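You operate a simulated robot arm through the tools that you are given. There is no shell and no other tool. Be economical: measure what you need, move in short steps, check, and stop when the job is done.

You are at the controls of a simulated robot arm. One attempt, no reset.

JOB
Grease the link that the white card names and load the press.
Fine: lay it on the jar pad, bush end at the spout; one stroke of the jar pump, no more. Then on to the slide table, bush toward the ram, and slide it fully in. Leave the lever up, do not drop the link, mind your fingers.

It is judged by the outcome, as a careful person would: the job done as asked, and still so three seconds after it is handed in. It fails if anything else is knocked over, pushed out of place, dropped, spilled or broken.

ROBOT AND FRAMES
A 7-joint arm with a two-finger parallel gripper, fixed in place. Base frame: the origin is at the foot of the arm, x ahead of it, y to its left, z up; the work surface is at about z = 0. Readings come in m, rad, newtons and seconds.
With the tool pointing down near the work surface it reaches from about 0.22 to 0.58 m from the base axis. Its first joint turns from -1.152 to 1.152 rad. Payload 2.5 kg.
Tool frame: the origin (TCP) lies between the finger pads and is the grasp point; the fingertips stand 0.023 m ahead of it; z points along the fingers, y is the line along which they close. Largest opening 0.094 m; finger width 0.038, thickness 0.01; the body of the gripper, 0.054 by 0.096 m, starts 0.039 m behind the TCP.
Orientation is that of the tool frame in the base frame, as a unit quaternion [w, x, y, z]. With the fingers straight down and closing along the base's y, the tool's x points along the base's -x, its y along +y and its z along -z.

CONTROLS
- The arm moves only by the tool drive_tool. Its argument "steps" is a list of rows, each a list of 3 entries, a list of its own where there are three numbers: the shift along the tool's x, y, z in units of 250 mm (1.0 is 250 mm), then the turn, a rotation vector about the tool's x, y, z in units of 90 degrees (1.0 is 90 degrees), then the opening, from 0 (shut) to 1 (fully open). In form: [[[tx, ty, tz], [wx, wy, wz], grip], ...]. A call has 1 to 10 rows; each row is the pose to reach, as a shift and turn from the pose commanded when the call began, along the tool's axes at that moment. A call with a number of a shift or a turn outside -1 to 1 is refused whole. Each row takes 0.2 s and may step no farther than 0.05 m and 0.15 rad from the row before; otherwise, or with a gripper value out of range, the whole call is refused. A pose out of reach is approached as far as the arm can. The call stops where the force on the tool passes 40 N (or 10 N more than at its start, if that is more) or the arm is blocked; 0.2 s more then pass. The fingers move at their own pace (about 0.108 m/s each) and stop on an object; they squeeze with about 44 N. The grip force told is the motor's: it shows also when the fingers shut on nothing. Time passes only in rows, and 0.2 s behind the last, so rows that repeat a pose let the fingers close. It gives the time, the measured TCP pose, the force on the tool (base axes), the opening and the grip force at its end, in the units of the frame above (readings bear some noise), with the torque about the TCP (base axes, N m) and any sound that the robot's microphone picked up, and new pictures: "views" is both (left out), scene, wrist or none.
- Cameras (640 x 400 px; columns grow to the right, rows downward): "scene" is fixed at [0.1094, -0.4006, 0.5475]; the picture's right is [0.89, -0.45, 0.00], its down [-0.24, -0.48, -0.84] and it looks along [0.38, 0.75, -0.54] (base axes); focal length 214 px, centre (320, 200). "wrist" rides on the gripper at [0.086, 0.016, -0.074] in the tool frame; the picture's right is [-0.18, 0.98, 0.00], its down [-0.58, -0.11, -0.81] and it looks along [-0.79, -0.15, 0.59] (tool axes); focal length 243 px, centre (320, 200).
- probe_pixels(camera, pixels): for up to 12 pixels [column, row] of the newest picture of that camera ("zoom" is the newest enlarged one), the place [x, y, z] in the base frame of the surface seen there, good to about 0.002 m. No time passes.
- close_up(camera, box): a new picture of the part [left, top, right, bottom] of that camera's present view, enlarged. No time passes.
- close_job(): hands the job in; it is judged then, once.

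Work in short steps. Measure before you move; look again where a grasp or a placing could have gone wrong, and mend it. You have 80 turns and 200 pictures in all, those below and enlarged ones among them. Open the gripper and draw the arm clear of the work before you hand the job in, unless the task says otherwise; then end with one line.

The tools are called after "Call:" by a JSON object that holds its "fn" and its "kwargs". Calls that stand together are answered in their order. drive_tool: Moves the arm, as the interface text tells. Its arguments: {"type":"object","properties":{"steps":{"type":"array","items":{"type":"array"}},"views":{"type":"string","enum":["both","scene","wrist","none"]}},"required":["steps"]} The other tools are called the same way: probe_pixels (camera, pixels) gives the place of the surface under pixels of a picture; close_up (camera, box) takes an enlarged picture of a part of a camera's view; close_job () hands the job in.

At the start:

```text
time_s: 0.0
position: [0.3213, -0.1103, 0.489]
tool_rot: [0.0, 0.0, 1.0, -0.001]
ft_force: [-0.7, 0.2, 0.4]
wrist_torque: [0.0, 0.03, 0.02]
width: 0.0941
grasp_force: 0.1
```

scene: 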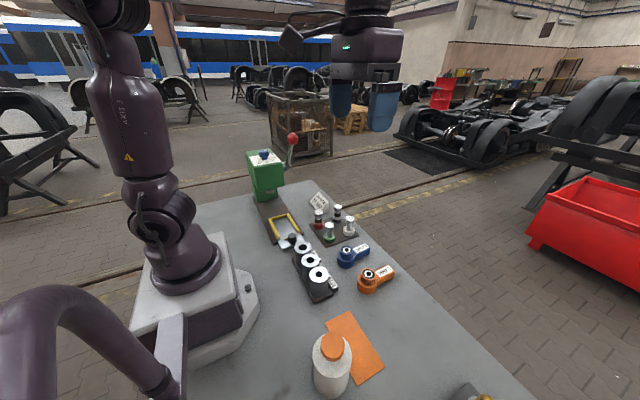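
wrist: 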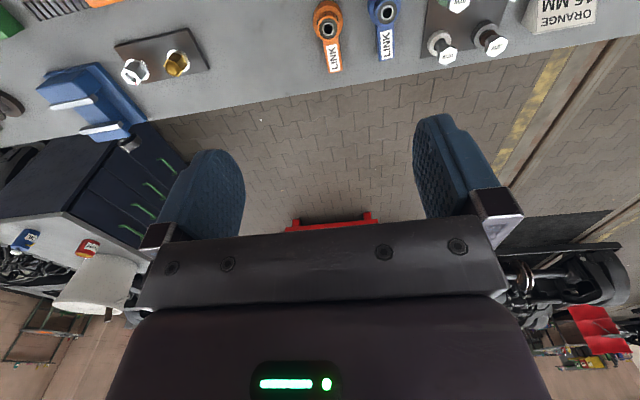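

The scene shows the press (green, ~265,180), card (~320,200), links (352,255 and 373,280), a pump bottle (332,365) with an orange pad. I take enlarged views to read them.

Call:
{"fn": "close_up", "kwargs": {"camera": "scene", "box": [230, 130, 410, 310]}}

Call:
{"fn": "close_up", "kwargs": {"camera": "scene", "box": [280, 230, 520, 400]}}

Call:
{"fn": "close_up", "kwargs": {"camera": "wrist", "box": [300, 0, 640, 100]}}

```text
2.22 times, centred on (320, 220) of scene
```

zoom: 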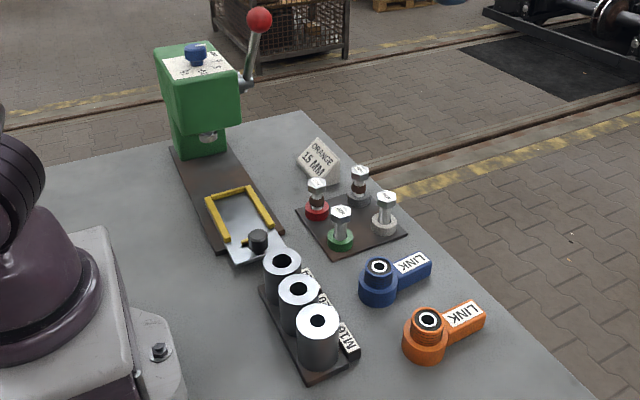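

```text
2.35 times, centred on (400, 315) of scene
```

zoom: 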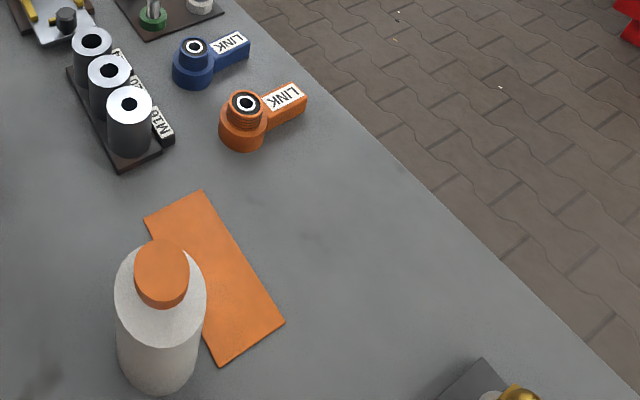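

```text
1.88 times, centred on (470, 50) of wrist
```

zoom: 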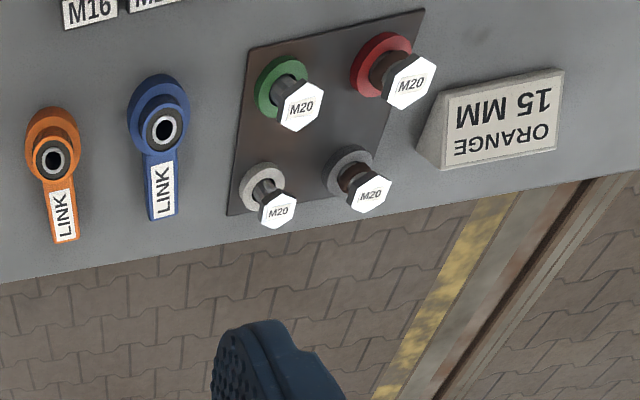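

The card says ORANGE, 15 MM, so it is the orange link. I measure the main points.

Call:
{"fn": "probe_pixels", "kwargs": {"camera": "scene", "pixels": [[370, 276], [374, 287], [387, 271], [333, 345], [330, 385], [340, 318], [365, 380], [382, 365], [322, 319], [293, 237], [284, 245], [264, 154]]}}

Call:
{"fn": "close_up", "kwargs": {"camera": "scene", "box": [240, 140, 340, 260]}}

Call:
{"fn": "close_up", "kwargs": {"camera": "scene", "box": [290, 300, 400, 400]}}

```text
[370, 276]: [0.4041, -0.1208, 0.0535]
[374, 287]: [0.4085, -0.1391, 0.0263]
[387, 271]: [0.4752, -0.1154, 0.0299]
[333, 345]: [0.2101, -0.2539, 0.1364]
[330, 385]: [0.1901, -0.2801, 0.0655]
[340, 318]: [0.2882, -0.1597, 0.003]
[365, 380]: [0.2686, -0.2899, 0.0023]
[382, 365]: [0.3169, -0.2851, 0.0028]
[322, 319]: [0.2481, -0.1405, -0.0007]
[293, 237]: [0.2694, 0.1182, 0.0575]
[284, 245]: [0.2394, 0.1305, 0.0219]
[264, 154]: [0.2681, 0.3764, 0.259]
```

```text
3.33 times, centred on (290, 200) of scene
```

zoom: 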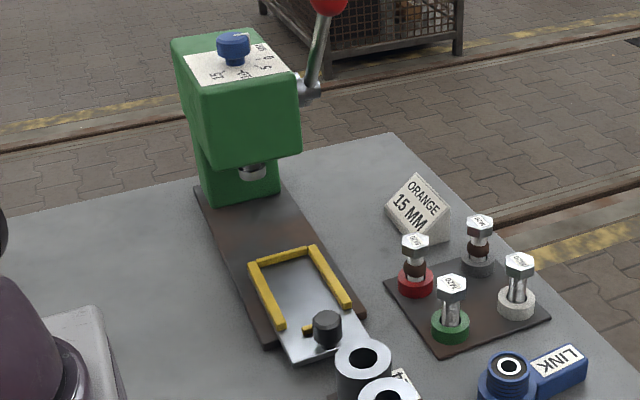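

```text
4.00 times, centred on (345, 350) of scene
```

zoom: 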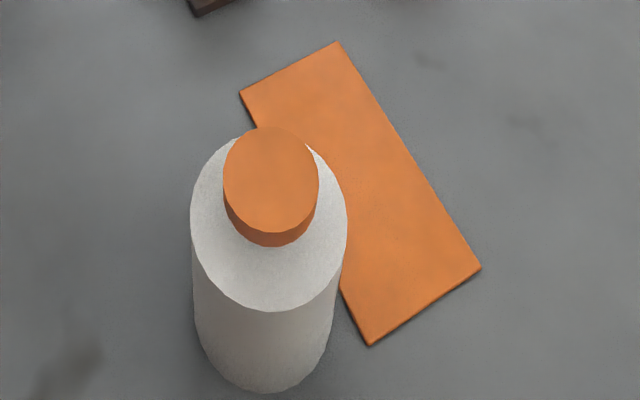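

Next I turn the wrist 90° and lower it so the wrist camera sees the jar, the spout and the pad from the +y side.

Call:
{"fn": "drive_tool", "kwargs": {"steps": [[[0.015, 0, 0.06], [0, 0, 0.095], 1], [[0.03, 0, 0.12], [0, 0, 0.19], 1], [[0.045, 0, 0.18], [0, 0, 0.285], 1], [[0.06, 0, 0.24], [0, 0, 0.38], 1], [[0.075, 0, 0.3], [0, 0, 0.475], 1], [[0.09, 0, 0.36], [0, 0, 0.57], 1], [[0.105, 0, 0.42], [0, 0, 0.665], 1], [[0.12, 0, 0.48], [0, 0, 0.76], 1], [[0.135, 0, 0.54], [0, 0, 0.855], 1], [[0.15, 0, 0.6], [0, 0, 0.95], 1]]}}

```text
time_s: 2.2
position: [0.2836, -0.1095, 0.3386]
tool_rot: [0.0, 0.68, 0.734, 0.0]
ft_force: [0.4, 0.8, -0.1]
wrist_torque: [-0.02, 0.02, 0.02]
width: 0.094
grasp_force: 0.0
```

scene: 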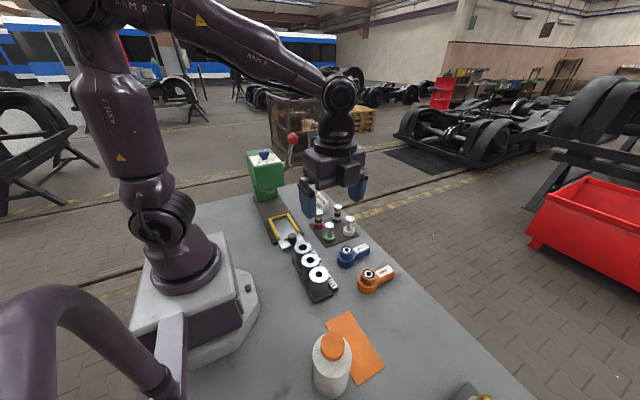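
wrist: 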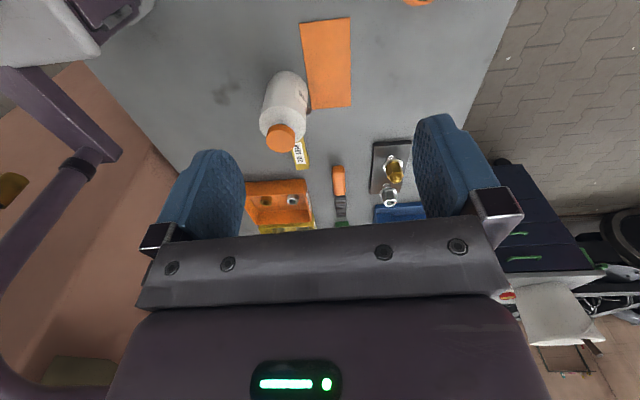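

New objects are visible beyond the jar (a labelled piece at 298,152, an orange tray). I enlarge them.

Call:
{"fn": "close_up", "kwargs": {"camera": "wrist", "box": [230, 10, 370, 110]}}

Call:
{"fn": "close_up", "kwargs": {"camera": "wrist", "box": [230, 110, 430, 240]}}

Call:
{"fn": "probe_pixels", "kwargs": {"camera": "wrist", "pixels": [[298, 155], [265, 200], [292, 200], [338, 180], [340, 210], [395, 170], [278, 135], [285, 95], [326, 60], [301, 115]]}}

```text
4.00 times, centred on (300, 60) of wrist
```

zoom: 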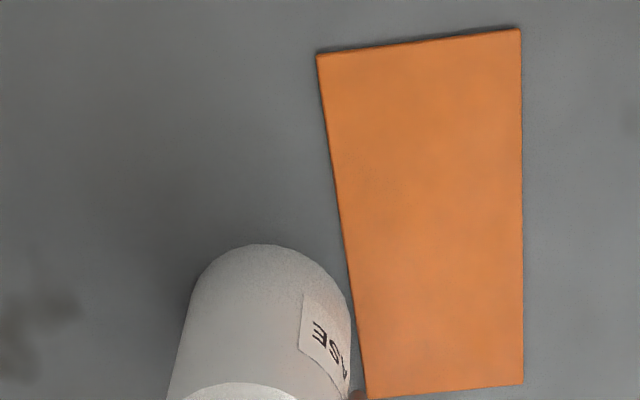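

```text
3.08 times, centred on (330, 175) of wrist
```

zoom: 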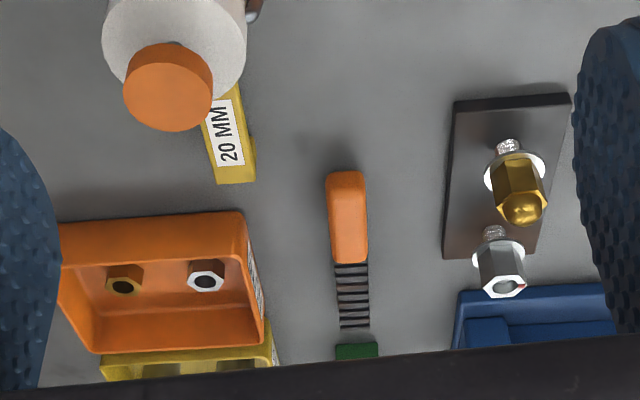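

```text
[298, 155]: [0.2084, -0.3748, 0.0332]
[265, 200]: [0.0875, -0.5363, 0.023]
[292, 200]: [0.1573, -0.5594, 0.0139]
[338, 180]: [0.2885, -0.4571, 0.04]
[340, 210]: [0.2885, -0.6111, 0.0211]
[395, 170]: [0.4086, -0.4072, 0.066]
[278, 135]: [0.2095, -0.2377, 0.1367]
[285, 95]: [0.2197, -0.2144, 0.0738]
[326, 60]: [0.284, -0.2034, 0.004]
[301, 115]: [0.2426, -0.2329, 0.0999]
```

GREASE is on the jar's +x side, and something silver pokes out toward the pad. I swing the camera round to the +x side to see the spout.

Call:
{"fn": "drive_tool", "kwargs": {"steps": [[[-0.058, 0.0275, 0], [0, 0, 0.09], 1], [[-0.116, 0.055, 0], [0, 0, 0.18], 1], [[-0.174, 0.0825, 0], [0, 0, 0.27], 1], [[-0.232, 0.11, 0], [0, 0, 0.36], 1], [[-0.29, 0.1375, 0], [0, 0, 0.45], 1], [[-0.348, 0.165, 0], [0, 0, 0.54], 1], [[-0.406, 0.1925, 0], [0, 0, 0.63], 1], [[-0.464, 0.22, 0], [0, 0, 0.72], 1], [[-0.522, 0.2475, 0], [0, 0, 0.81], 1], [[-0.58, 0.275, 0], [0, 0, 0.9], 1]], "views": "wrist"}}

```text
time_s: 4.4
position: [0.3643, -0.2492, 0.3375]
tool_rot: [0.0, 0.993, 0.118, 0.0]
ft_force: [0.1, -1.6, 0.1]
wrist_torque: [0.0, -0.01, 0.01]
width: 0.094
grasp_force: 0.0
```

wrist: 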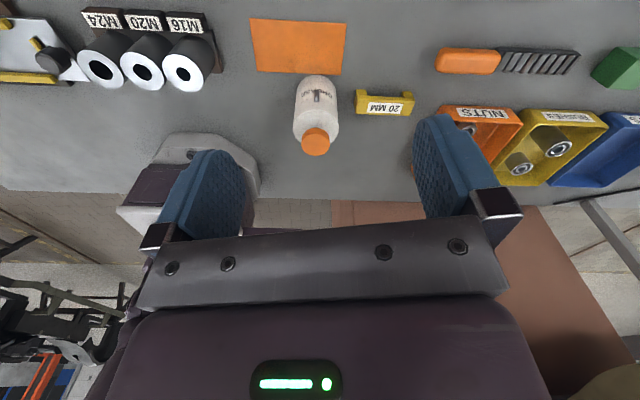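

Call:
{"fn": "close_up", "kwargs": {"camera": "wrist", "box": [240, 10, 420, 160]}}

Call:
{"fn": "close_up", "kwargs": {"camera": "wrist", "box": [0, 0, 100, 90]}}

Call:
{"fn": "probe_pixels", "kwargs": {"camera": "wrist", "pixels": [[317, 96], [317, 145], [316, 130], [257, 70], [338, 73], [250, 21], [345, 24], [316, 110], [302, 85], [331, 85]]}}

```text
2.67 times, centred on (330, 85) of wrist
```

zoom: 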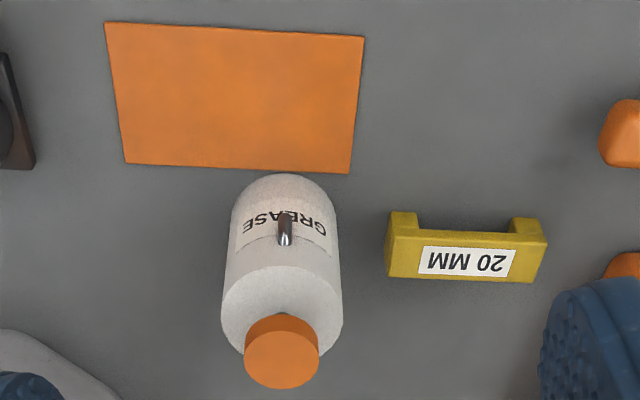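

```text
4.44 times, centred on (50, 45) of wrist
```

zoom: 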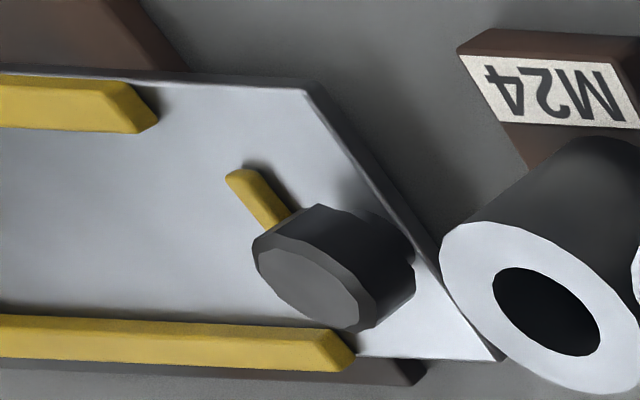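

```text
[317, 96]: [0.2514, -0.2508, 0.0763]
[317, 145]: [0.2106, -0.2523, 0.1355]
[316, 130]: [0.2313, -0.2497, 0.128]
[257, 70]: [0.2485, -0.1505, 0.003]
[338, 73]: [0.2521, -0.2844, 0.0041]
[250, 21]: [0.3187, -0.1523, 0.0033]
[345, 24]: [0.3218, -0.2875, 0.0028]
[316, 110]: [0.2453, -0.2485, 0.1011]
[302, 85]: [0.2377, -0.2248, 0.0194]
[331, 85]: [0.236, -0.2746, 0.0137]
```

The spout tip is near (0.253,-0.25,0.075), pointing +x over the pad (x 0.25–0.32, y −0.287..−0.151). I go back to the first orientation to look at the orange link.

Call:
{"fn": "drive_tool", "kwargs": {"steps": [[[0, -0.0466, 0], [0, 0, -0.0925], 1], [[0, -0.0932, 0], [0, 0, -0.185], 1], [[0, -0.14, 0], [0, 0, -0.2775], 1], [[0, -0.186, 0], [0, 0, -0.37], 1], [[0, -0.233, 0], [0, 0, -0.4625], 1], [[0, -0.28, 0], [0, 0, -0.555], 1], [[0, -0.326, 0], [0, 0, -0.6475], 1], [[0, -0.373, 0], [0, 0, -0.74], 1], [[0, -0.419, 0], [0, 0, -0.8325], 1], [[0, -0.466, 0], [0, 0, -0.925], 1]], "views": "none"}}

Call:
{"fn": "drive_tool", "kwargs": {"steps": [[[0, 0, 0.05], [0, 0, -0.0925], 1], [[0, 0, 0.1], [0, 0, -0.185], 1], [[0, 0, 0.15], [0, 0, -0.2775], 1], [[0, 0, 0.2], [0, 0, -0.37], 1], [[0, 0, 0.25], [0, 0, -0.4625], 1], [[0, 0, 0.3], [0, 0, -0.555], 1], [[0, 0, 0.35], [0, 0, -0.6475], 1], [[0, 0, 0.4], [0, 0, -0.74], 1], [[0, 0, 0.45], [0, 0, -0.8325], 1], [[0, 0, 0.5], [0, 0, -0.925], 1]], "views": "wrist"}}

```text
time_s: 6.6
position: [0.3367, -0.1363, 0.3397]
tool_rot: [0.0, 0.664, 0.748, 0.0]
ft_force: [-0.7, 0.3, 0.3]
wrist_torque: [0.01, 0.01, 0.01]
width: 0.094
grasp_force: 0.0
```

```text
time_s: 8.8
position: [0.3378, -0.1369, 0.212]
tool_rot: [0.001, -0.001, 1.0, 0.001]
ft_force: [0.0, -0.8, 0.4]
wrist_torque: [-0.01, -0.01, 0.04]
width: 0.0941
grasp_force: 0.1
```

wrist: 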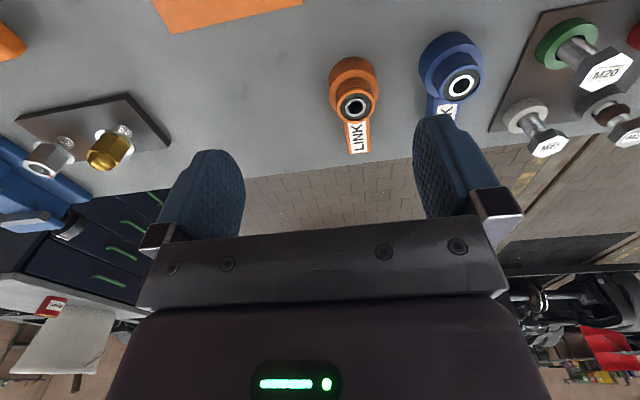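

Call:
{"fn": "close_up", "kwargs": {"camera": "wrist", "box": [310, 30, 490, 160]}}

Call:
{"fn": "probe_pixels", "kwargs": {"camera": "wrist", "pixels": [[342, 104], [370, 104], [356, 94], [356, 118], [332, 80], [378, 84], [348, 152], [370, 150], [346, 128], [369, 125], [440, 108], [436, 60]]}}

```text
3.08 times, centred on (400, 95) of wrist
```

zoom: 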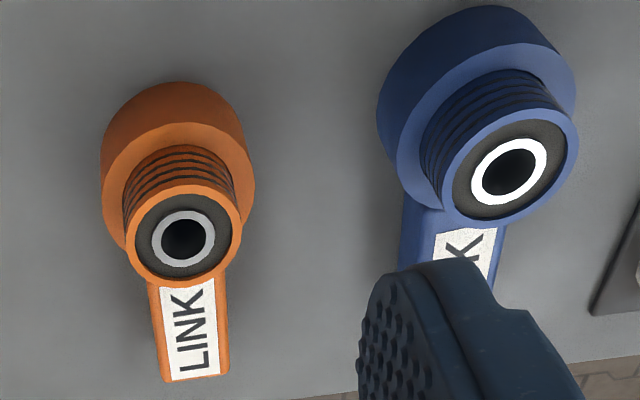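

```text
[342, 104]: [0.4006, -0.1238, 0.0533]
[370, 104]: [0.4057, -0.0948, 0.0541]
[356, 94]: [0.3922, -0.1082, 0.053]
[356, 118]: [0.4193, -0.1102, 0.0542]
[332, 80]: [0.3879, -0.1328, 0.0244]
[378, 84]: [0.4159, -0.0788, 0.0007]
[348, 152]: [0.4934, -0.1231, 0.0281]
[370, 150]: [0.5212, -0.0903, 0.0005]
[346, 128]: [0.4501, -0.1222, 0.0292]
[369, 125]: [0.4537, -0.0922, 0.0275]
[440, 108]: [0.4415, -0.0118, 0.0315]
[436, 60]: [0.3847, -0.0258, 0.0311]
```

The orange link's head is at (0.405,-0.109), arm along +x to 0.50, arm top z 0.029, boss top 0.054. Before picking I look at the slide table and press along +y.

Call:
{"fn": "drive_tool", "kwargs": {"steps": [[[0.035, 0.087, -0.036], [0, 0, -0.095], 1], [[0.07, 0.174, -0.072], [0, 0, -0.19], 1], [[0.105, 0.26, -0.108], [0, 0, -0.285], 1], [[0.14, 0.347, -0.144], [0, 0, -0.38], 1], [[0.176, 0.434, -0.18], [0, 0, -0.475], 1], [[0.211, 0.52, -0.216], [0, 0, -0.57], 1], [[0.246, 0.608, -0.252], [0, 0, -0.665], 1], [[0.282, 0.694, -0.288], [0, 0, -0.76], 1], [[0.317, 0.78, -0.324], [0, 0, -0.855], 1], [[0.352, 0.868, -0.36], [0, 0, -0.95], 1]], "views": "wrist"}}

```text
time_s: 11.0
position: [0.2479, 0.0787, 0.3041]
tool_rot: [0.0, -0.68, 0.733, 0.0]
ft_force: [0.5, 0.6, -0.2]
wrist_torque: [0.03, -0.02, 0.02]
width: 0.0939
grasp_force: 0.1
```

wrist: 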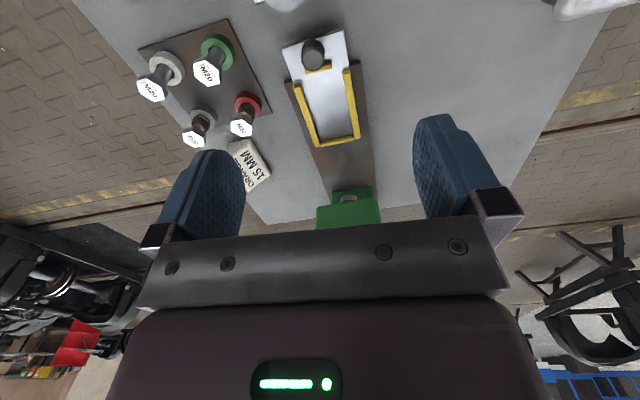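

The tray (carriage at 320,90) with its yellow U and the press (348,205) are in view. I enlarge and measure.

Call:
{"fn": "close_up", "kwargs": {"camera": "wrist", "box": [250, 20, 410, 240]}}

Call:
{"fn": "probe_pixels", "kwargs": {"camera": "wrist", "pixels": [[311, 47], [284, 50], [343, 31], [295, 84], [352, 71], [316, 146], [358, 137], [330, 100], [326, 155], [345, 185], [340, 160], [321, 69]]}}

Call:
{"fn": "probe_pixels", "kwargs": {"camera": "wrist", "pixels": [[348, 66], [298, 82], [318, 140], [353, 132], [337, 142], [318, 195], [372, 190], [348, 196], [306, 62], [305, 69], [290, 85], [373, 150]]}}

```text
1.82 times, centred on (330, 130) of wrist
```

zoom: 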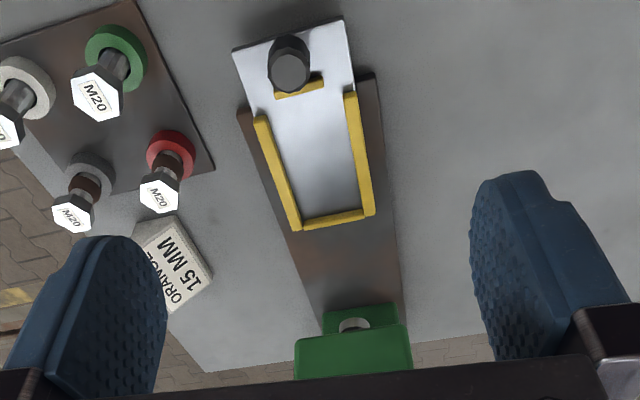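

```text
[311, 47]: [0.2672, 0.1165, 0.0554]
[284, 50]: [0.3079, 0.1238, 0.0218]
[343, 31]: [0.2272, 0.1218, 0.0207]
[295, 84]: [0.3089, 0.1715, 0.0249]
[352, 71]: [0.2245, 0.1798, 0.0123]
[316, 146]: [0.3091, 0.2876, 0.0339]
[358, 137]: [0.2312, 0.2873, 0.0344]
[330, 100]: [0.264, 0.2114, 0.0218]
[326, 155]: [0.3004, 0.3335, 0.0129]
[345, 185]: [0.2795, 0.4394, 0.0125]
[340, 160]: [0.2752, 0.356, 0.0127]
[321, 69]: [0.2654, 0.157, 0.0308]
```

```text
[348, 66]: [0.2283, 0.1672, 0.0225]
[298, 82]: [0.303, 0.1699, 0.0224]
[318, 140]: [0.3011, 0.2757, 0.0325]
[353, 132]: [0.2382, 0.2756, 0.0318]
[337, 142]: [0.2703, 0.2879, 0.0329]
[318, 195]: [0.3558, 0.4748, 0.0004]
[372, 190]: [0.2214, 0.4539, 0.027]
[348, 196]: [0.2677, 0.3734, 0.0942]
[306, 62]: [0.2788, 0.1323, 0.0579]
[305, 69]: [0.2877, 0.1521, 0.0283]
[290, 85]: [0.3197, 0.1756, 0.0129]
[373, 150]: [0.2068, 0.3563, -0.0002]
```

The nest is about 0.062 wide and 0.12 long, which is tight for the link. I move closer to measure it better.

Call:
{"fn": "drive_tool", "kwargs": {"steps": [[[-0.04, -0.03, 0.14], [0, 0, -0.05], 1], [[-0.08, -0.06, 0.28], [0, 0, -0.05], 1], [[-0.12, -0.08, 0.42], [0, 0, -0.05], 1]], "views": "wrist"}}

Call:
{"fn": "close_up", "kwargs": {"camera": "wrist", "box": [240, 0, 400, 200]}}

```text
time_s: 11.8
position: [0.2697, 0.1097, 0.1985]
tool_rot: [0.0, 0.708, -0.706, 0.0]
ft_force: [0.7, 0.5, -0.7]
wrist_torque: [0.01, -0.03, -0.06]
width: 0.0939
grasp_force: 0.1
```

wrist: 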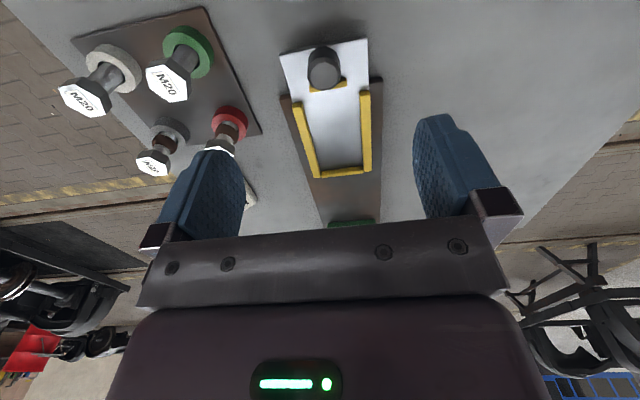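

```text
2.00 times, centred on (320, 100) of wrist
```

zoom: 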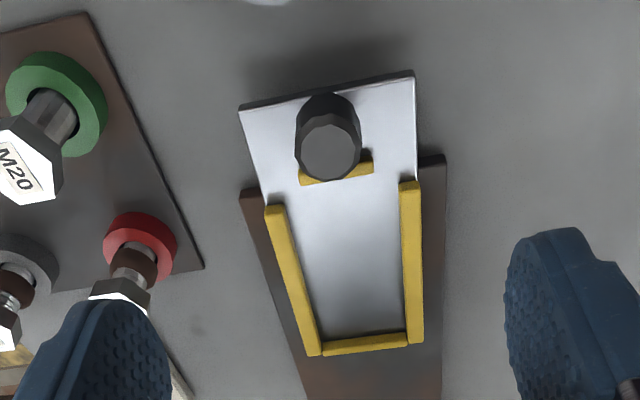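

Call:
{"fn": "probe_pixels", "kwargs": {"camera": "zoom", "pixels": [[300, 183], [372, 170], [290, 215], [397, 200], [321, 338], [405, 330], [365, 336], [365, 342], [340, 184], [370, 174], [330, 150], [340, 250]]}}

Call:
{"fn": "probe_pixels", "kwargs": {"camera": "zoom", "pixels": [[276, 206], [287, 206], [410, 183], [330, 176], [362, 345], [362, 330], [400, 260], [303, 270], [425, 260], [297, 280], [299, 145], [360, 150]]}}

```text
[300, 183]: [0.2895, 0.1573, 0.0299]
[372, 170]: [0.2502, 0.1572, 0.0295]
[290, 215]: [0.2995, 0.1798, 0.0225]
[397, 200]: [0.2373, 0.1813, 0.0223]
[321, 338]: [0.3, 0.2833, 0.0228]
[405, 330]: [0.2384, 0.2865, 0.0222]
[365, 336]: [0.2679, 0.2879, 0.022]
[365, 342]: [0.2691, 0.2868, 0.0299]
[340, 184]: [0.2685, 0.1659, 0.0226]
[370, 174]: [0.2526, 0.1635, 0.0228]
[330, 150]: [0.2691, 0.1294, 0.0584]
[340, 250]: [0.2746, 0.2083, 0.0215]
```

```text
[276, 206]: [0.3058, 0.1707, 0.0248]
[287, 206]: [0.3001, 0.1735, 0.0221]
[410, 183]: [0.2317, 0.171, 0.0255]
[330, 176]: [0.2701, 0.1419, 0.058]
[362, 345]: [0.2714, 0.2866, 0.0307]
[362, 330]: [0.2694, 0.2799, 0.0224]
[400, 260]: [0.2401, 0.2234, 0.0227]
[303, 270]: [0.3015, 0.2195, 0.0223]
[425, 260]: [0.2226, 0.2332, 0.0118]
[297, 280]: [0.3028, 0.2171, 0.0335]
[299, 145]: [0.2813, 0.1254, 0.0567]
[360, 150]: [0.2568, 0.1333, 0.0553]
```

Nest: x 0.239–0.300 (centre 0.2697), y 0.163–0.287, floor 0.022, rails top 0.034; knob at (0.2695,0.13). Now back over the orange link for a close measurement.

Call:
{"fn": "drive_tool", "kwargs": {"steps": [[[0.05, -0.02, -0.08], [0, 0, 0.095], 1], [[0.14, -0.05, -0.12], [0, 0, 0.19], 1], [[0.23, -0.09, -0.12], [0, 0, 0.285], 1], [[0.33, -0.13, -0.12], [0, 0, 0.38], 1], [[0.43, -0.17, -0.12], [0, 0, 0.475], 1], [[0.53, -0.21, -0.1], [0, 0, 0.57], 1], [[0.63, -0.25, -0.05], [0, 0, 0.665], 1], [[0.72, -0.29, 0], [0, 0, 0.76], 1], [[0.8, -0.33, 0.07], [0, 0, 0.855], 1], [[0.88, -0.36, 0.14], [0, 0, 0.95], 1]], "views": "wrist"}}

Call:
{"fn": "close_up", "kwargs": {"camera": "wrist", "box": [260, 20, 420, 180]}}

```text
time_s: 14.0
position: [0.3597, -0.1091, 0.1643]
tool_rot: [0.0, -0.037, 0.999, -0.001]
ft_force: [-0.8, -0.1, 0.7]
wrist_torque: [0.04, 0.01, 0.01]
width: 0.0941
grasp_force: 0.0
```

wrist: 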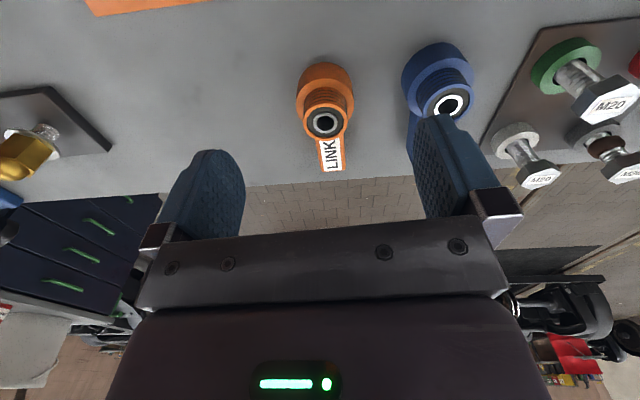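

```text
2.50 times, centred on (340, 100) of wrist
```

zoom: 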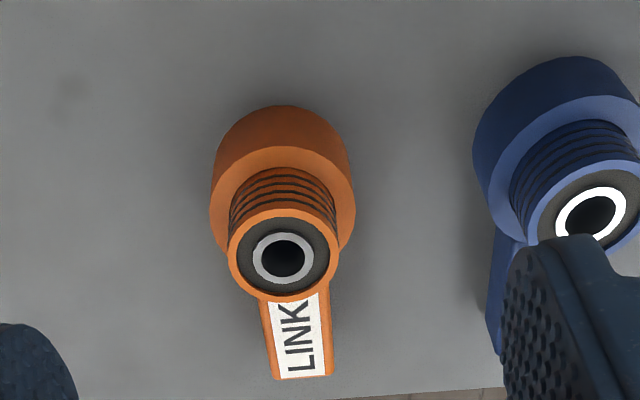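

Call:
{"fn": "probe_pixels", "kwargs": {"camera": "zoom", "pixels": [[280, 151], [285, 108], [212, 205], [353, 200], [275, 372], [331, 371], [262, 315], [327, 310], [230, 255], [338, 255], [283, 211], [283, 299]]}}

Call:
{"fn": "probe_pixels", "kwargs": {"camera": "zoom", "pixels": [[267, 340], [330, 340], [300, 374], [320, 374], [265, 350], [333, 360], [246, 290], [350, 230], [216, 230], [280, 378]]}}

```text
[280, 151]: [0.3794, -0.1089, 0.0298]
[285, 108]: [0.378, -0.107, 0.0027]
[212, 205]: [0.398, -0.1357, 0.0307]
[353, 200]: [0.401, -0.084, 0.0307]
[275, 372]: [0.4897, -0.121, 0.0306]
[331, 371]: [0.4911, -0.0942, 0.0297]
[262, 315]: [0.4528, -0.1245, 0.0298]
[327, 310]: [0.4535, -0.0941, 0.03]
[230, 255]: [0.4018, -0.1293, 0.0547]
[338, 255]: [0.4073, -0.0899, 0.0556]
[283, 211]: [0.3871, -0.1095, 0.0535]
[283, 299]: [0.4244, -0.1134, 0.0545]
```

```text
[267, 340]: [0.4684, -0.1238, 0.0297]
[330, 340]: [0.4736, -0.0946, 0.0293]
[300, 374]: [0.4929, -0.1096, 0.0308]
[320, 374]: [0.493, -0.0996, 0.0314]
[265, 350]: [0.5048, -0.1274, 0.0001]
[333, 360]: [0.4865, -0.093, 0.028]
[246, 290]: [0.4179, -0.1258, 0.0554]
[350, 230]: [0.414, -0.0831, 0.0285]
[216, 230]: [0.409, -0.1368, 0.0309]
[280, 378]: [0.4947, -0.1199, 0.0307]
```

The link is 0.117 long, head Ø0.053, arm 0.030 wide centred at y=-0.109. I go above the arm at x=0.46 and descend with part-open fingers.

Call:
{"fn": "drive_tool", "kwargs": {"steps": [[[-0.1, -0.01, 0], [0, 0, 0.047], 0.65], [[-0.2, -0.015, 0.05], [0, 0, 0.047], 0.65], [[-0.3, -0.022, 0.1], [0, 0, 0.047], 0.65], [[-0.4, -0.03, 0.2], [0, 0, 0.047], 0.65], [[-0.4, -0.03, 0.3], [0, 0, 0.047], 0.65], [[-0.4, -0.03, 0.3], [0, 0, 0.047], 0.65]]}}

```text
time_s: 15.4
position: [0.4595, -0.1096, 0.0889]
tool_rot: [0.0, -0.003, 1.0, 0.0]
ft_force: [0.7, 0.3, -0.2]
wrist_torque: [-0.02, 0.02, 0.0]
width: 0.0609
grasp_force: 0.0
```

scene: 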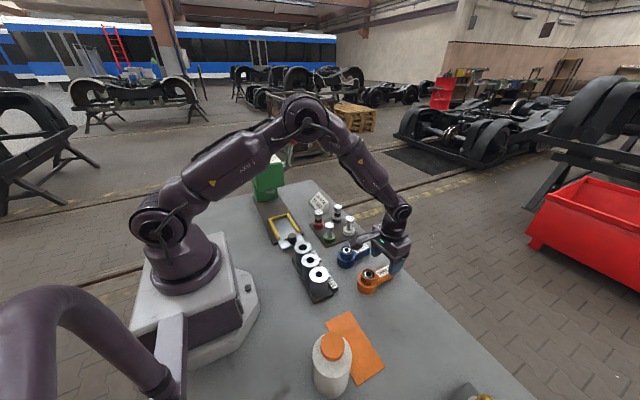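
wrist: 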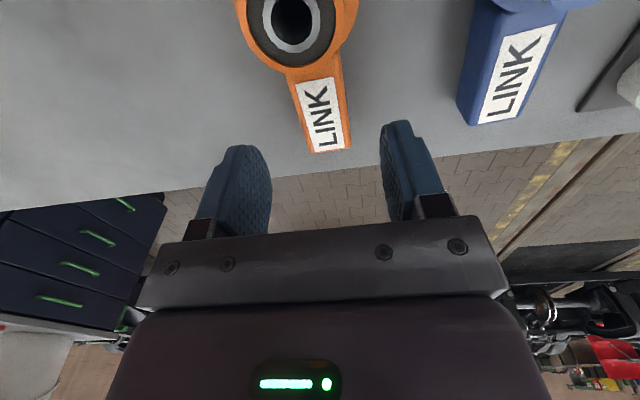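

The arm sits centred between the fingers. I descend to TCP z≈0.036 and close.

Call:
{"fn": "drive_tool", "kwargs": {"steps": [[[0, 0, 0.07], [0, 0, 0], 0.65], [[0, 0, 0.14], [0, 0, 0], 0.65], [[0, 0, 0.212], [0, 0, 0], 0.65], [[0, 0, 0.212], [0, 0, 0], 0.65], [[0, 0, 0.212], [0, 0, 0], 0.2], [[0, 0, 0.212], [0, 0, 0], 0.2], [[0, 0, 0.212], [0, 0, 0], 0.2]], "views": "wrist"}}

```text
time_s: 17.0
position: [0.4615, -0.1105, 0.0366]
tool_rot: [0.0, -0.003, 1.0, 0.0]
ft_force: [0.2, -0.6, -0.2]
wrist_torque: [-0.02, -0.3, 0.02]
width: 0.0316
grasp_force: 44.0
```

wrist: 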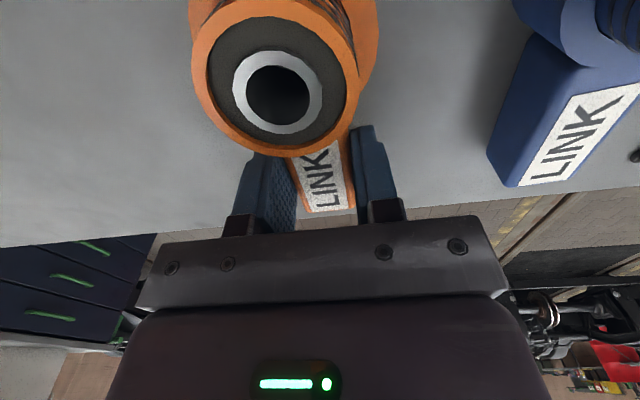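

Gripped firmly (0.0316 wide, 44 N). I lift it and turn it 90° toward the pad orientation, standing off at −y to see the spout in profile on the way.

Call:
{"fn": "drive_tool", "kwargs": {"steps": [[[0, 0, -0.05], [0, 0, 0], 0.2], [[0, 0, -0.15], [0, 0, 0], 0.2], [[0, 0, -0.27], [0, 0, 0], 0.2], [[0.02, -0.05, -0.38], [0, 0, -0.09], 0.2], [[0.05, -0.16, -0.5], [0, 0, -0.18], 0.2], [[0.08, -0.28, -0.6], [0, 0, -0.27], 0.2], [[0.12, -0.4, -0.7], [0, 0, -0.36], 0.2], [[0.16, -0.52, -0.8], [0, 0, -0.45], 0.2], [[0.2, -0.64, -0.9], [0, 0, -0.54], 0.2], [[0.22, -0.74, -0.98], [0, 0, -0.63], 0.2]], "views": "wrist"}}

```text
time_s: 19.2
position: [0.4069, -0.2967, 0.2803]
tool_rot: [-0.001, -0.479, 0.878, 0.001]
ft_force: [0.1, 0.5, -5.0]
wrist_torque: [0.18, -0.06, 0.01]
width: 0.0316
grasp_force: 44.2
```

wrist: 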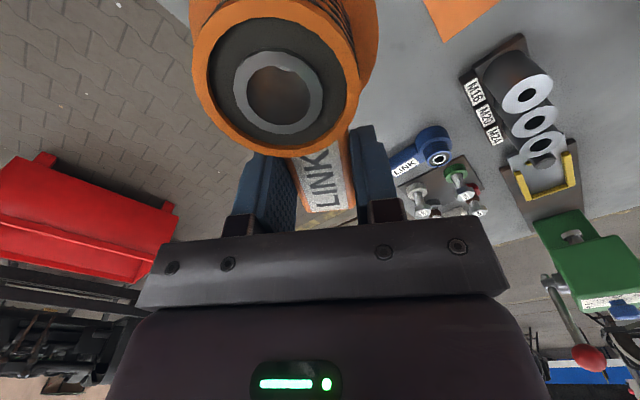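

I turn further and back away so the jar comes into view.

Call:
{"fn": "drive_tool", "kwargs": {"steps": [[[0.06, 0, 0], [0, 0, -0.08], 0.2], [[0.12, -0.01, 0], [0, 0, -0.16], 0.2], [[0.18, -0.02, 0], [0, 0, -0.24], 0.2], [[0.24, -0.025, 0], [0, 0, -0.32], 0.2], [[0.3, -0.03, 0], [0, 0, -0.4], 0.2], [[0.326, -0.033, 0], [0, 0, -0.475], 0.2]], "views": "wrist"}}

```text
time_s: 20.6
position: [0.3692, -0.3681, 0.2798]
tool_rot: [-0.001, 0.765, -0.644, 0.0]
ft_force: [0.2, 0.7, -5.2]
wrist_torque: [0.2, 0.01, 0.0]
width: 0.0313
grasp_force: 44.0
```

wrist: 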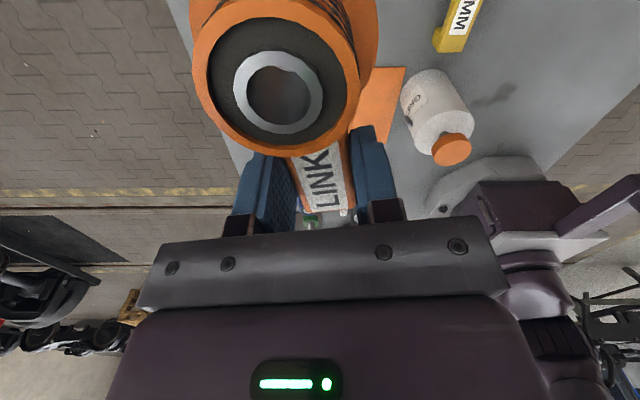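

The jar is in view at (435,115) with a small spout at about (411,121). I enlarge and measure it.

Call:
{"fn": "close_up", "kwargs": {"camera": "wrist", "box": [370, 50, 490, 180]}}

Call:
{"fn": "probe_pixels", "kwargs": {"camera": "zoom", "pixels": [[118, 218], [126, 210], [132, 220], [125, 226], [160, 140], [250, 250], [210, 320], [265, 305], [320, 320], [110, 200], [300, 170], [215, 300]]}}

```text
3.08 times, centred on (430, 115) of wrist
```

zoom: 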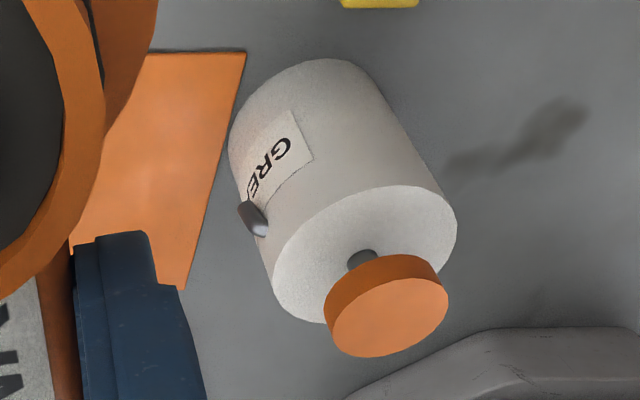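

```text
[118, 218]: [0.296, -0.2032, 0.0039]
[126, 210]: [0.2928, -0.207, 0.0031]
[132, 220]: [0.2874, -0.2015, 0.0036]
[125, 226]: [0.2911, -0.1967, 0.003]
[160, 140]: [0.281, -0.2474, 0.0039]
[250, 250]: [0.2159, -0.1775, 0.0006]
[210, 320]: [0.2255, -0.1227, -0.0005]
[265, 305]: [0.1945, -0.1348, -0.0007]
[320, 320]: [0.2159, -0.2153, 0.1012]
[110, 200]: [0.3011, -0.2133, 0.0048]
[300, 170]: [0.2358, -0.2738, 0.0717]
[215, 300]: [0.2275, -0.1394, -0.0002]
```

Call:
{"fn": "probe_pixels", "kwargs": {"camera": "zoom", "pixels": [[242, 206], [246, 215], [252, 222], [262, 230], [260, 210], [300, 230], [275, 270], [390, 320], [230, 150], [350, 270], [300, 310], [450, 220]]}}

```text
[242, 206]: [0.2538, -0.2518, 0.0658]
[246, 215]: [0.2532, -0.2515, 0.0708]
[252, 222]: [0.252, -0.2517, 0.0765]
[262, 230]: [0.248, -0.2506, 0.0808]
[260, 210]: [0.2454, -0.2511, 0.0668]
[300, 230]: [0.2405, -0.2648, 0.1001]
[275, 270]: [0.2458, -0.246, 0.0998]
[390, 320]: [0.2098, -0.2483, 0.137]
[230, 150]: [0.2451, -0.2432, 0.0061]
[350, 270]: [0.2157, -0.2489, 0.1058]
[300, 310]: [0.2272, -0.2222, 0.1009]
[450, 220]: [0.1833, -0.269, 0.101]
```

Spout tip is at (0.254,-0.251,0.065). At the final spot the gripper body would come too near the jar, so I set the link down first a bit clear at (0.29,-0.23) and then regrasp farther out with the camera on the other side.

Call:
{"fn": "drive_tool", "kwargs": {"steps": [[[-0.14, 0.03, 0], [0, 0, 0.02], 0.2], [[-0.28, 0.06, 0], [0, 0, 0.04], 0.2], [[-0.42, 0.09, 0], [0, 0, 0.06], 0.2], [[-0.56, 0.12, 0.08], [0, 0, 0.08], 0.2], [[-0.7, 0.15, 0.2], [0, 0, 0.1], 0.2], [[-0.821, 0.177, 0.35], [0, 0, 0.11], 0.2], [[-0.821, 0.177, 0.5], [0, 0, 0.11], 0.2], [[-0.821, 0.177, 0.64], [0, 0, 0.11], 0.2], [[-0.821, 0.177, 0.76], [0, 0, 0.11], 0.2], [[-0.821, 0.177, 0.76], [0, 0, 0.11], 0.2]]}}

```text
time_s: 22.8
position: [0.2906, -0.174, 0.0912]
tool_rot: [0.0, -0.707, 0.707, 0.0]
ft_force: [-0.6, 0.0, -6.5]
wrist_torque: [0.23, -0.02, 0.02]
width: 0.0316
grasp_force: 44.3
```

scene: 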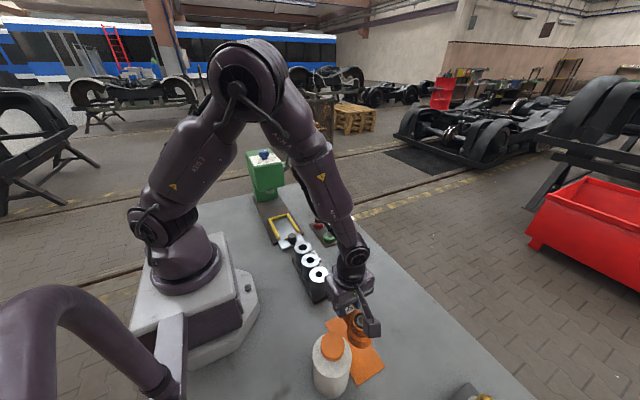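
wrist: 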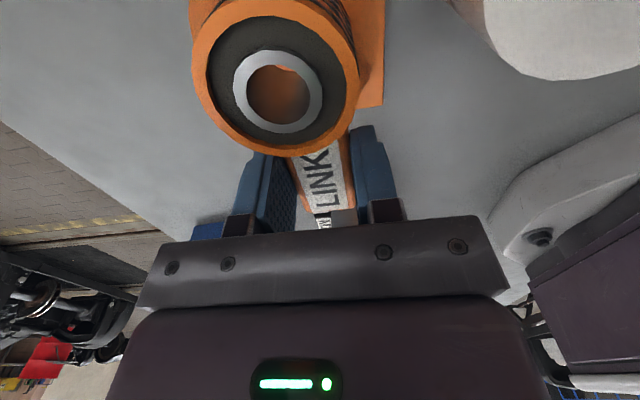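

Over the pad with clearance to the jar. I lower gently to TCP z≈0.041.

Call:
{"fn": "drive_tool", "kwargs": {"steps": [[[0, 0, 0.07], [0, 0, 0], 0.2], [[0, 0, 0.13], [0, 0, 0], 0.2], [[0, 0, 0.17], [0, 0, 0], 0.2], [[0, 0, 0.19], [0, 0, 0], 0.2], [[0, 0, 0.2], [0, 0, 0], 0.2], [[0, 0, 0.2], [0, 0, 0], 0.2]], "views": "scene"}}

Call:
{"fn": "close_up", "kwargs": {"camera": "scene", "box": [290, 270, 410, 400]}}

```text
time_s: 24.2
position: [0.2906, -0.1727, 0.0406]
tool_rot: [-0.001, -0.706, 0.708, 0.0]
ft_force: [-0.1, 0.2, -5.0]
wrist_torque: [0.18, 0.01, -0.02]
width: 0.0319
grasp_force: 44.2
```

scene: 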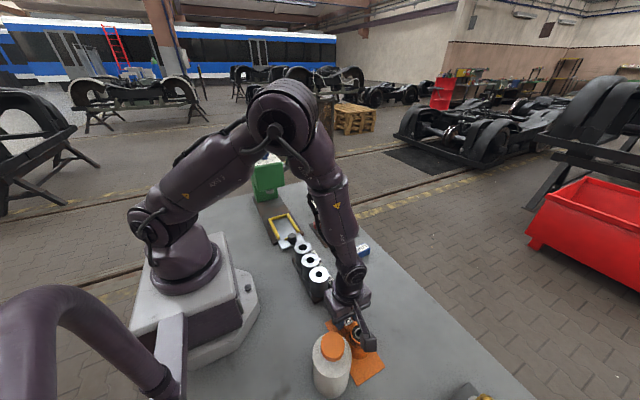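

```text
3.08 times, centred on (350, 335) of scene
```

zoom: 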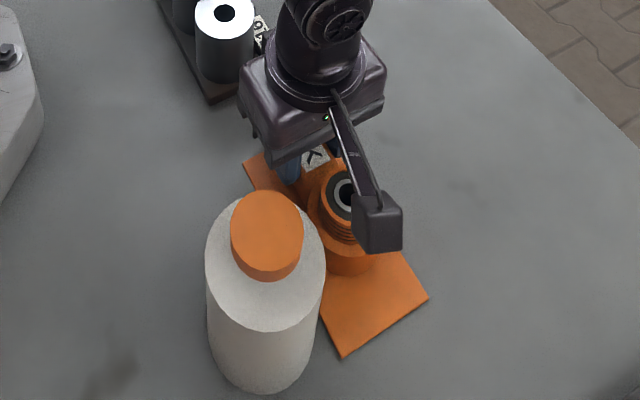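

Still carrying the full weight (−5 N), so the link isn't down. I lower in millimetres.

Call:
{"fn": "drive_tool", "kwargs": {"steps": [[[0, 0, 0.004], [0, 0, 0], 0.2], [[0, 0, 0.008], [0, 0, 0], 0.2], [[0, 0, 0.008], [0, 0, 0], 0.2]], "views": "none"}}

```text
time_s: 25.0
position: [0.2922, -0.1744, 0.0397]
tool_rot: [0.0, -0.706, 0.708, -0.001]
ft_force: [-8.3, 5.6, 23.5]
wrist_torque: [0.23, -0.01, 0.02]
width: 0.0313
grasp_force: 43.5
```

Contact made (+23 N). I ease up a millimetre, then open.

Call:
{"fn": "drive_tool", "kwargs": {"steps": [[[0, 0, -0.004], [0, 0, 0], 0.2], [[0, 0, -0.005], [0, 0, 0], 0.2], [[0, 0, -0.005], [0, 0, 0], 0.5], [[0, 0, -0.005], [0, 0, 0], 0.55], [[0, 0, -0.06], [0, 0, 0], 0.55], [[0, 0, -0.2], [0, 0, 0], 0.6], [[0, 0, -0.35], [0, 0, 0], 0.6], [[0, 0, -0.5], [0, 0, 0], 0.6]]}}

```text
time_s: 26.8
position: [0.2908, -0.1726, 0.163]
tool_rot: [0.0, -0.706, 0.708, 0.0]
ft_force: [-1.0, 0.2, -0.2]
wrist_torque: [-0.01, 0.04, -0.02]
width: 0.0564
grasp_force: 0.0
```

scene: 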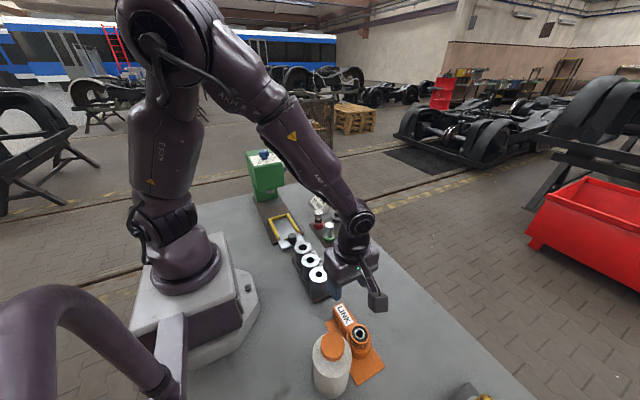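
wrist: 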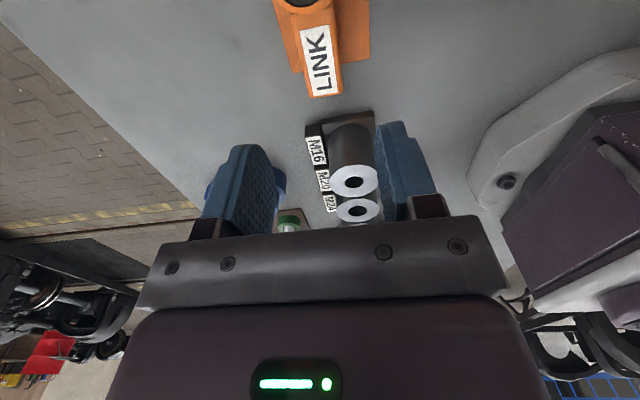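

The link stands on the pad. I turn the gripper 180° (camera to +y side) while higher up, and probe the link and the sleeve rack.

Call:
{"fn": "probe_pixels", "kwargs": {"camera": "scene", "pixels": [[317, 272], [317, 283], [328, 290], [333, 282], [361, 333], [346, 314], [340, 307], [352, 305]]}}

Call:
{"fn": "drive_tool", "kwargs": {"steps": [[[0, 0, -0.05], [0, 0, 0.095], 0.6], [[0, 0, -0.1], [0, 0, 0.19], 0.6], [[0, 0, -0.15], [0, 0, 0.285], 0.6], [[0, 0, -0.2], [0, 0, 0.38], 0.6], [[0, 0, -0.25], [0, 0, 0.475], 0.6], [[0, 0, -0.3], [0, 0, 0.57], 0.6], [[0, 0, -0.35], [0, 0, 0.665], 0.6], [[0, 0, -0.4], [0, 0, 0.76], 0.6], [[0, 0, -0.4], [0, 0, 0.855], 0.6], [[0, 0, -0.4], [0, 0, 0.95], 0.6]], "views": "none"}}

Call:
{"fn": "drive_tool", "kwargs": {"steps": [[[0, 0, 0], [0, 0, 0.095], 0.6], [[0, 0, 0], [0, 0, 0.19], 0.6], [[0, 0, 0], [0, 0, 0.285], 0.6], [[0, 0, 0], [0, 0, 0.38], 0.6], [[0, 0, 0], [0, 0, 0.475], 0.6], [[0, 0, 0], [0, 0, 0.57], 0.6], [[0, 0, 0], [0, 0, 0.665], 0.6], [[0, 0, 0], [0, 0, 0.76], 0.6], [[0, 0, 0], [0, 0, 0.855], 0.6], [[0, 0, 0], [0, 0, 0.95], 0.6]], "views": "wrist"}}

```text
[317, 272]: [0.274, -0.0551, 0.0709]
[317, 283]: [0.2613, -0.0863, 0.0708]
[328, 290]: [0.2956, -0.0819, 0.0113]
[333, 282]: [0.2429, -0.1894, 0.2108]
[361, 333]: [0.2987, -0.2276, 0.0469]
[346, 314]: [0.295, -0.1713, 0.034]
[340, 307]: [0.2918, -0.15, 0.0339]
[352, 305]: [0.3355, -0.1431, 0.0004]
```

```text
time_s: 29.0
position: [0.2917, -0.1737, 0.2645]
tool_rot: [-0.001, -0.037, 0.999, 0.001]
ft_force: [-0.1, 0.2, 0.3]
wrist_torque: [0.02, -0.01, 0.0]
width: 0.0563
grasp_force: 0.1
```

```text
time_s: 31.2
position: [0.291, -0.1738, 0.2642]
tool_rot: [0.0, 0.651, 0.759, 0.0]
ft_force: [-0.1, 0.6, -0.2]
wrist_torque: [-0.02, 0.0, 0.04]
width: 0.0564
grasp_force: 0.1
```

wrist: 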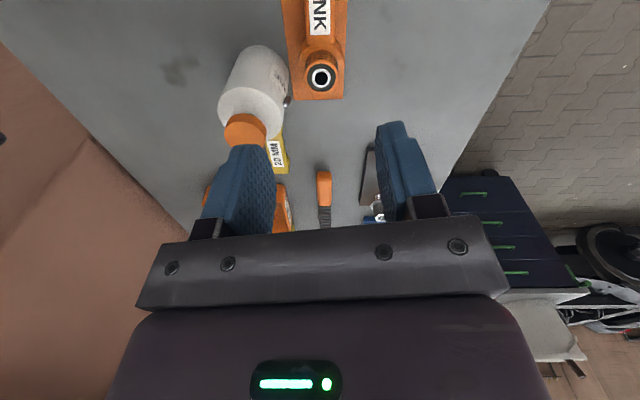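

Call:
{"fn": "close_up", "kwargs": {"camera": "wrist", "box": [240, 0, 380, 120]}}

Call:
{"fn": "probe_pixels", "kwargs": {"camera": "wrist", "pixels": [[321, 67], [310, 77], [332, 77], [321, 89], [288, 20], [346, 20], [290, 5], [347, 5], [292, 40], [344, 40]]}}

```text
3.33 times, centred on (310, 60) of wrist
```

zoom: 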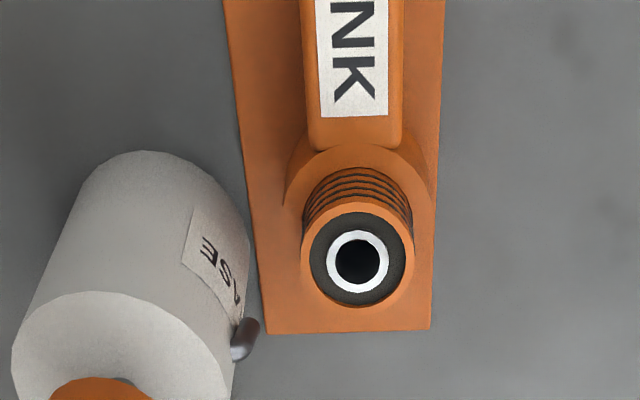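

```text
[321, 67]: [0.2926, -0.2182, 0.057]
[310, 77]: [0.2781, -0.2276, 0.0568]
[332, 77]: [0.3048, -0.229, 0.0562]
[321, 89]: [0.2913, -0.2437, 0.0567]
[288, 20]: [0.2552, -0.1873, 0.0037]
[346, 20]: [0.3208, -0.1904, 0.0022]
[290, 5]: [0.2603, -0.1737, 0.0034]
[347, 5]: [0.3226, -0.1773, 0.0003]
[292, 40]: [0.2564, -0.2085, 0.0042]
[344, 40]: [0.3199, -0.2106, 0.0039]
```

Link boss at (0.2917,-0.2305), arm along +y. I go down over the outer arm at (0.2915,-0.1585).

Call:
{"fn": "drive_tool", "kwargs": {"steps": [[[0.03, 0.006, 0.1], [0, 0, 0.05], 0.6], [[0.06, 0.011, 0.25], [0, 0, 0.098], 0.6], [[0.06, 0.011, 0.4], [0, 0, 0.098], 0.6], [[0.06, 0.011, 0.55], [0, 0, 0.098], 0.6], [[0.06, 0.011, 0.65], [0, 0, 0.098], 0.6], [[0.06, 0.011, 0.7], [0, 0, 0.098], 0.6]]}}

```text
time_s: 32.6
position: [0.2919, -0.1587, 0.0886]
tool_rot: [-0.001, 0.707, 0.707, 0.0]
ft_force: [0.1, 0.2, 1.1]
wrist_torque: [0.0, -0.01, -0.05]
width: 0.0563
grasp_force: 0.0
```

scene: 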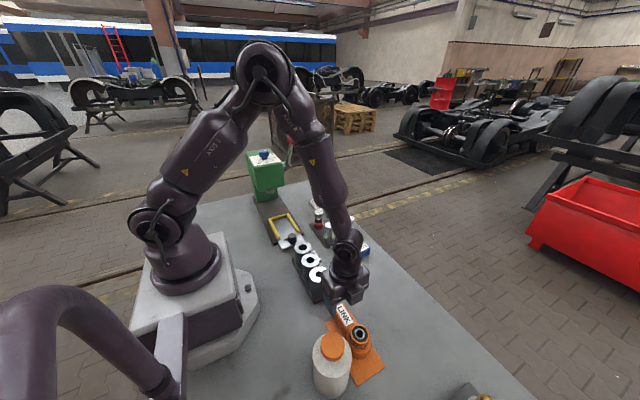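
wrist: 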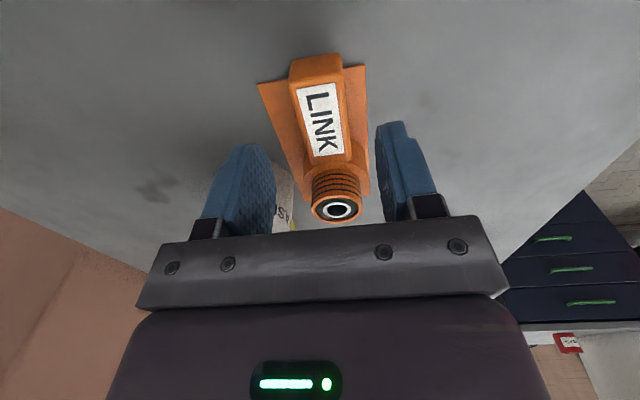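

Aligned. Down to TCP z≈0.039 and close.

Call:
{"fn": "drive_tool", "kwargs": {"steps": [[[0, 0, 0.08], [0, 0, 0], 0.6], [[0, 0, 0.16], [0, 0, 0], 0.6], [[0, 0, 0.198], [0, 0, 0], 0.6], [[0, 0, 0.198], [0, 0, 0], 0.6], [[0, 0, 0.198], [0, 0, 0], 0.2], [[0, 0, 0.198], [0, 0, 0], 0.2], [[0, 0, 0.198], [0, 0, 0], 0.2]]}}

```text
time_s: 34.2
position: [0.2912, -0.1587, 0.0383]
tool_rot: [0.0, 0.706, 0.708, 0.0]
ft_force: [-0.4, 0.0, -0.1]
wrist_torque: [0.13, -0.06, -0.05]
width: 0.0316
grasp_force: 43.5
```

scene: 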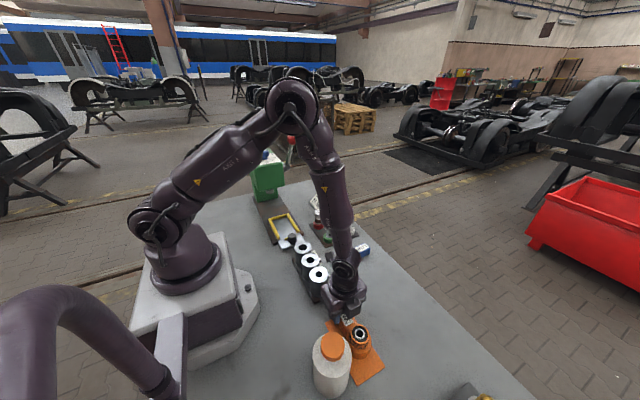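
wrist: 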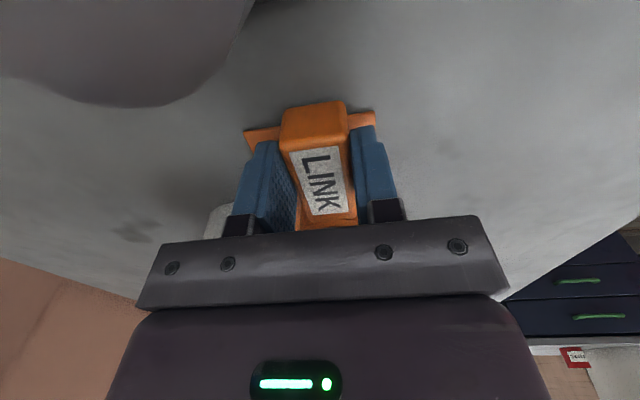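

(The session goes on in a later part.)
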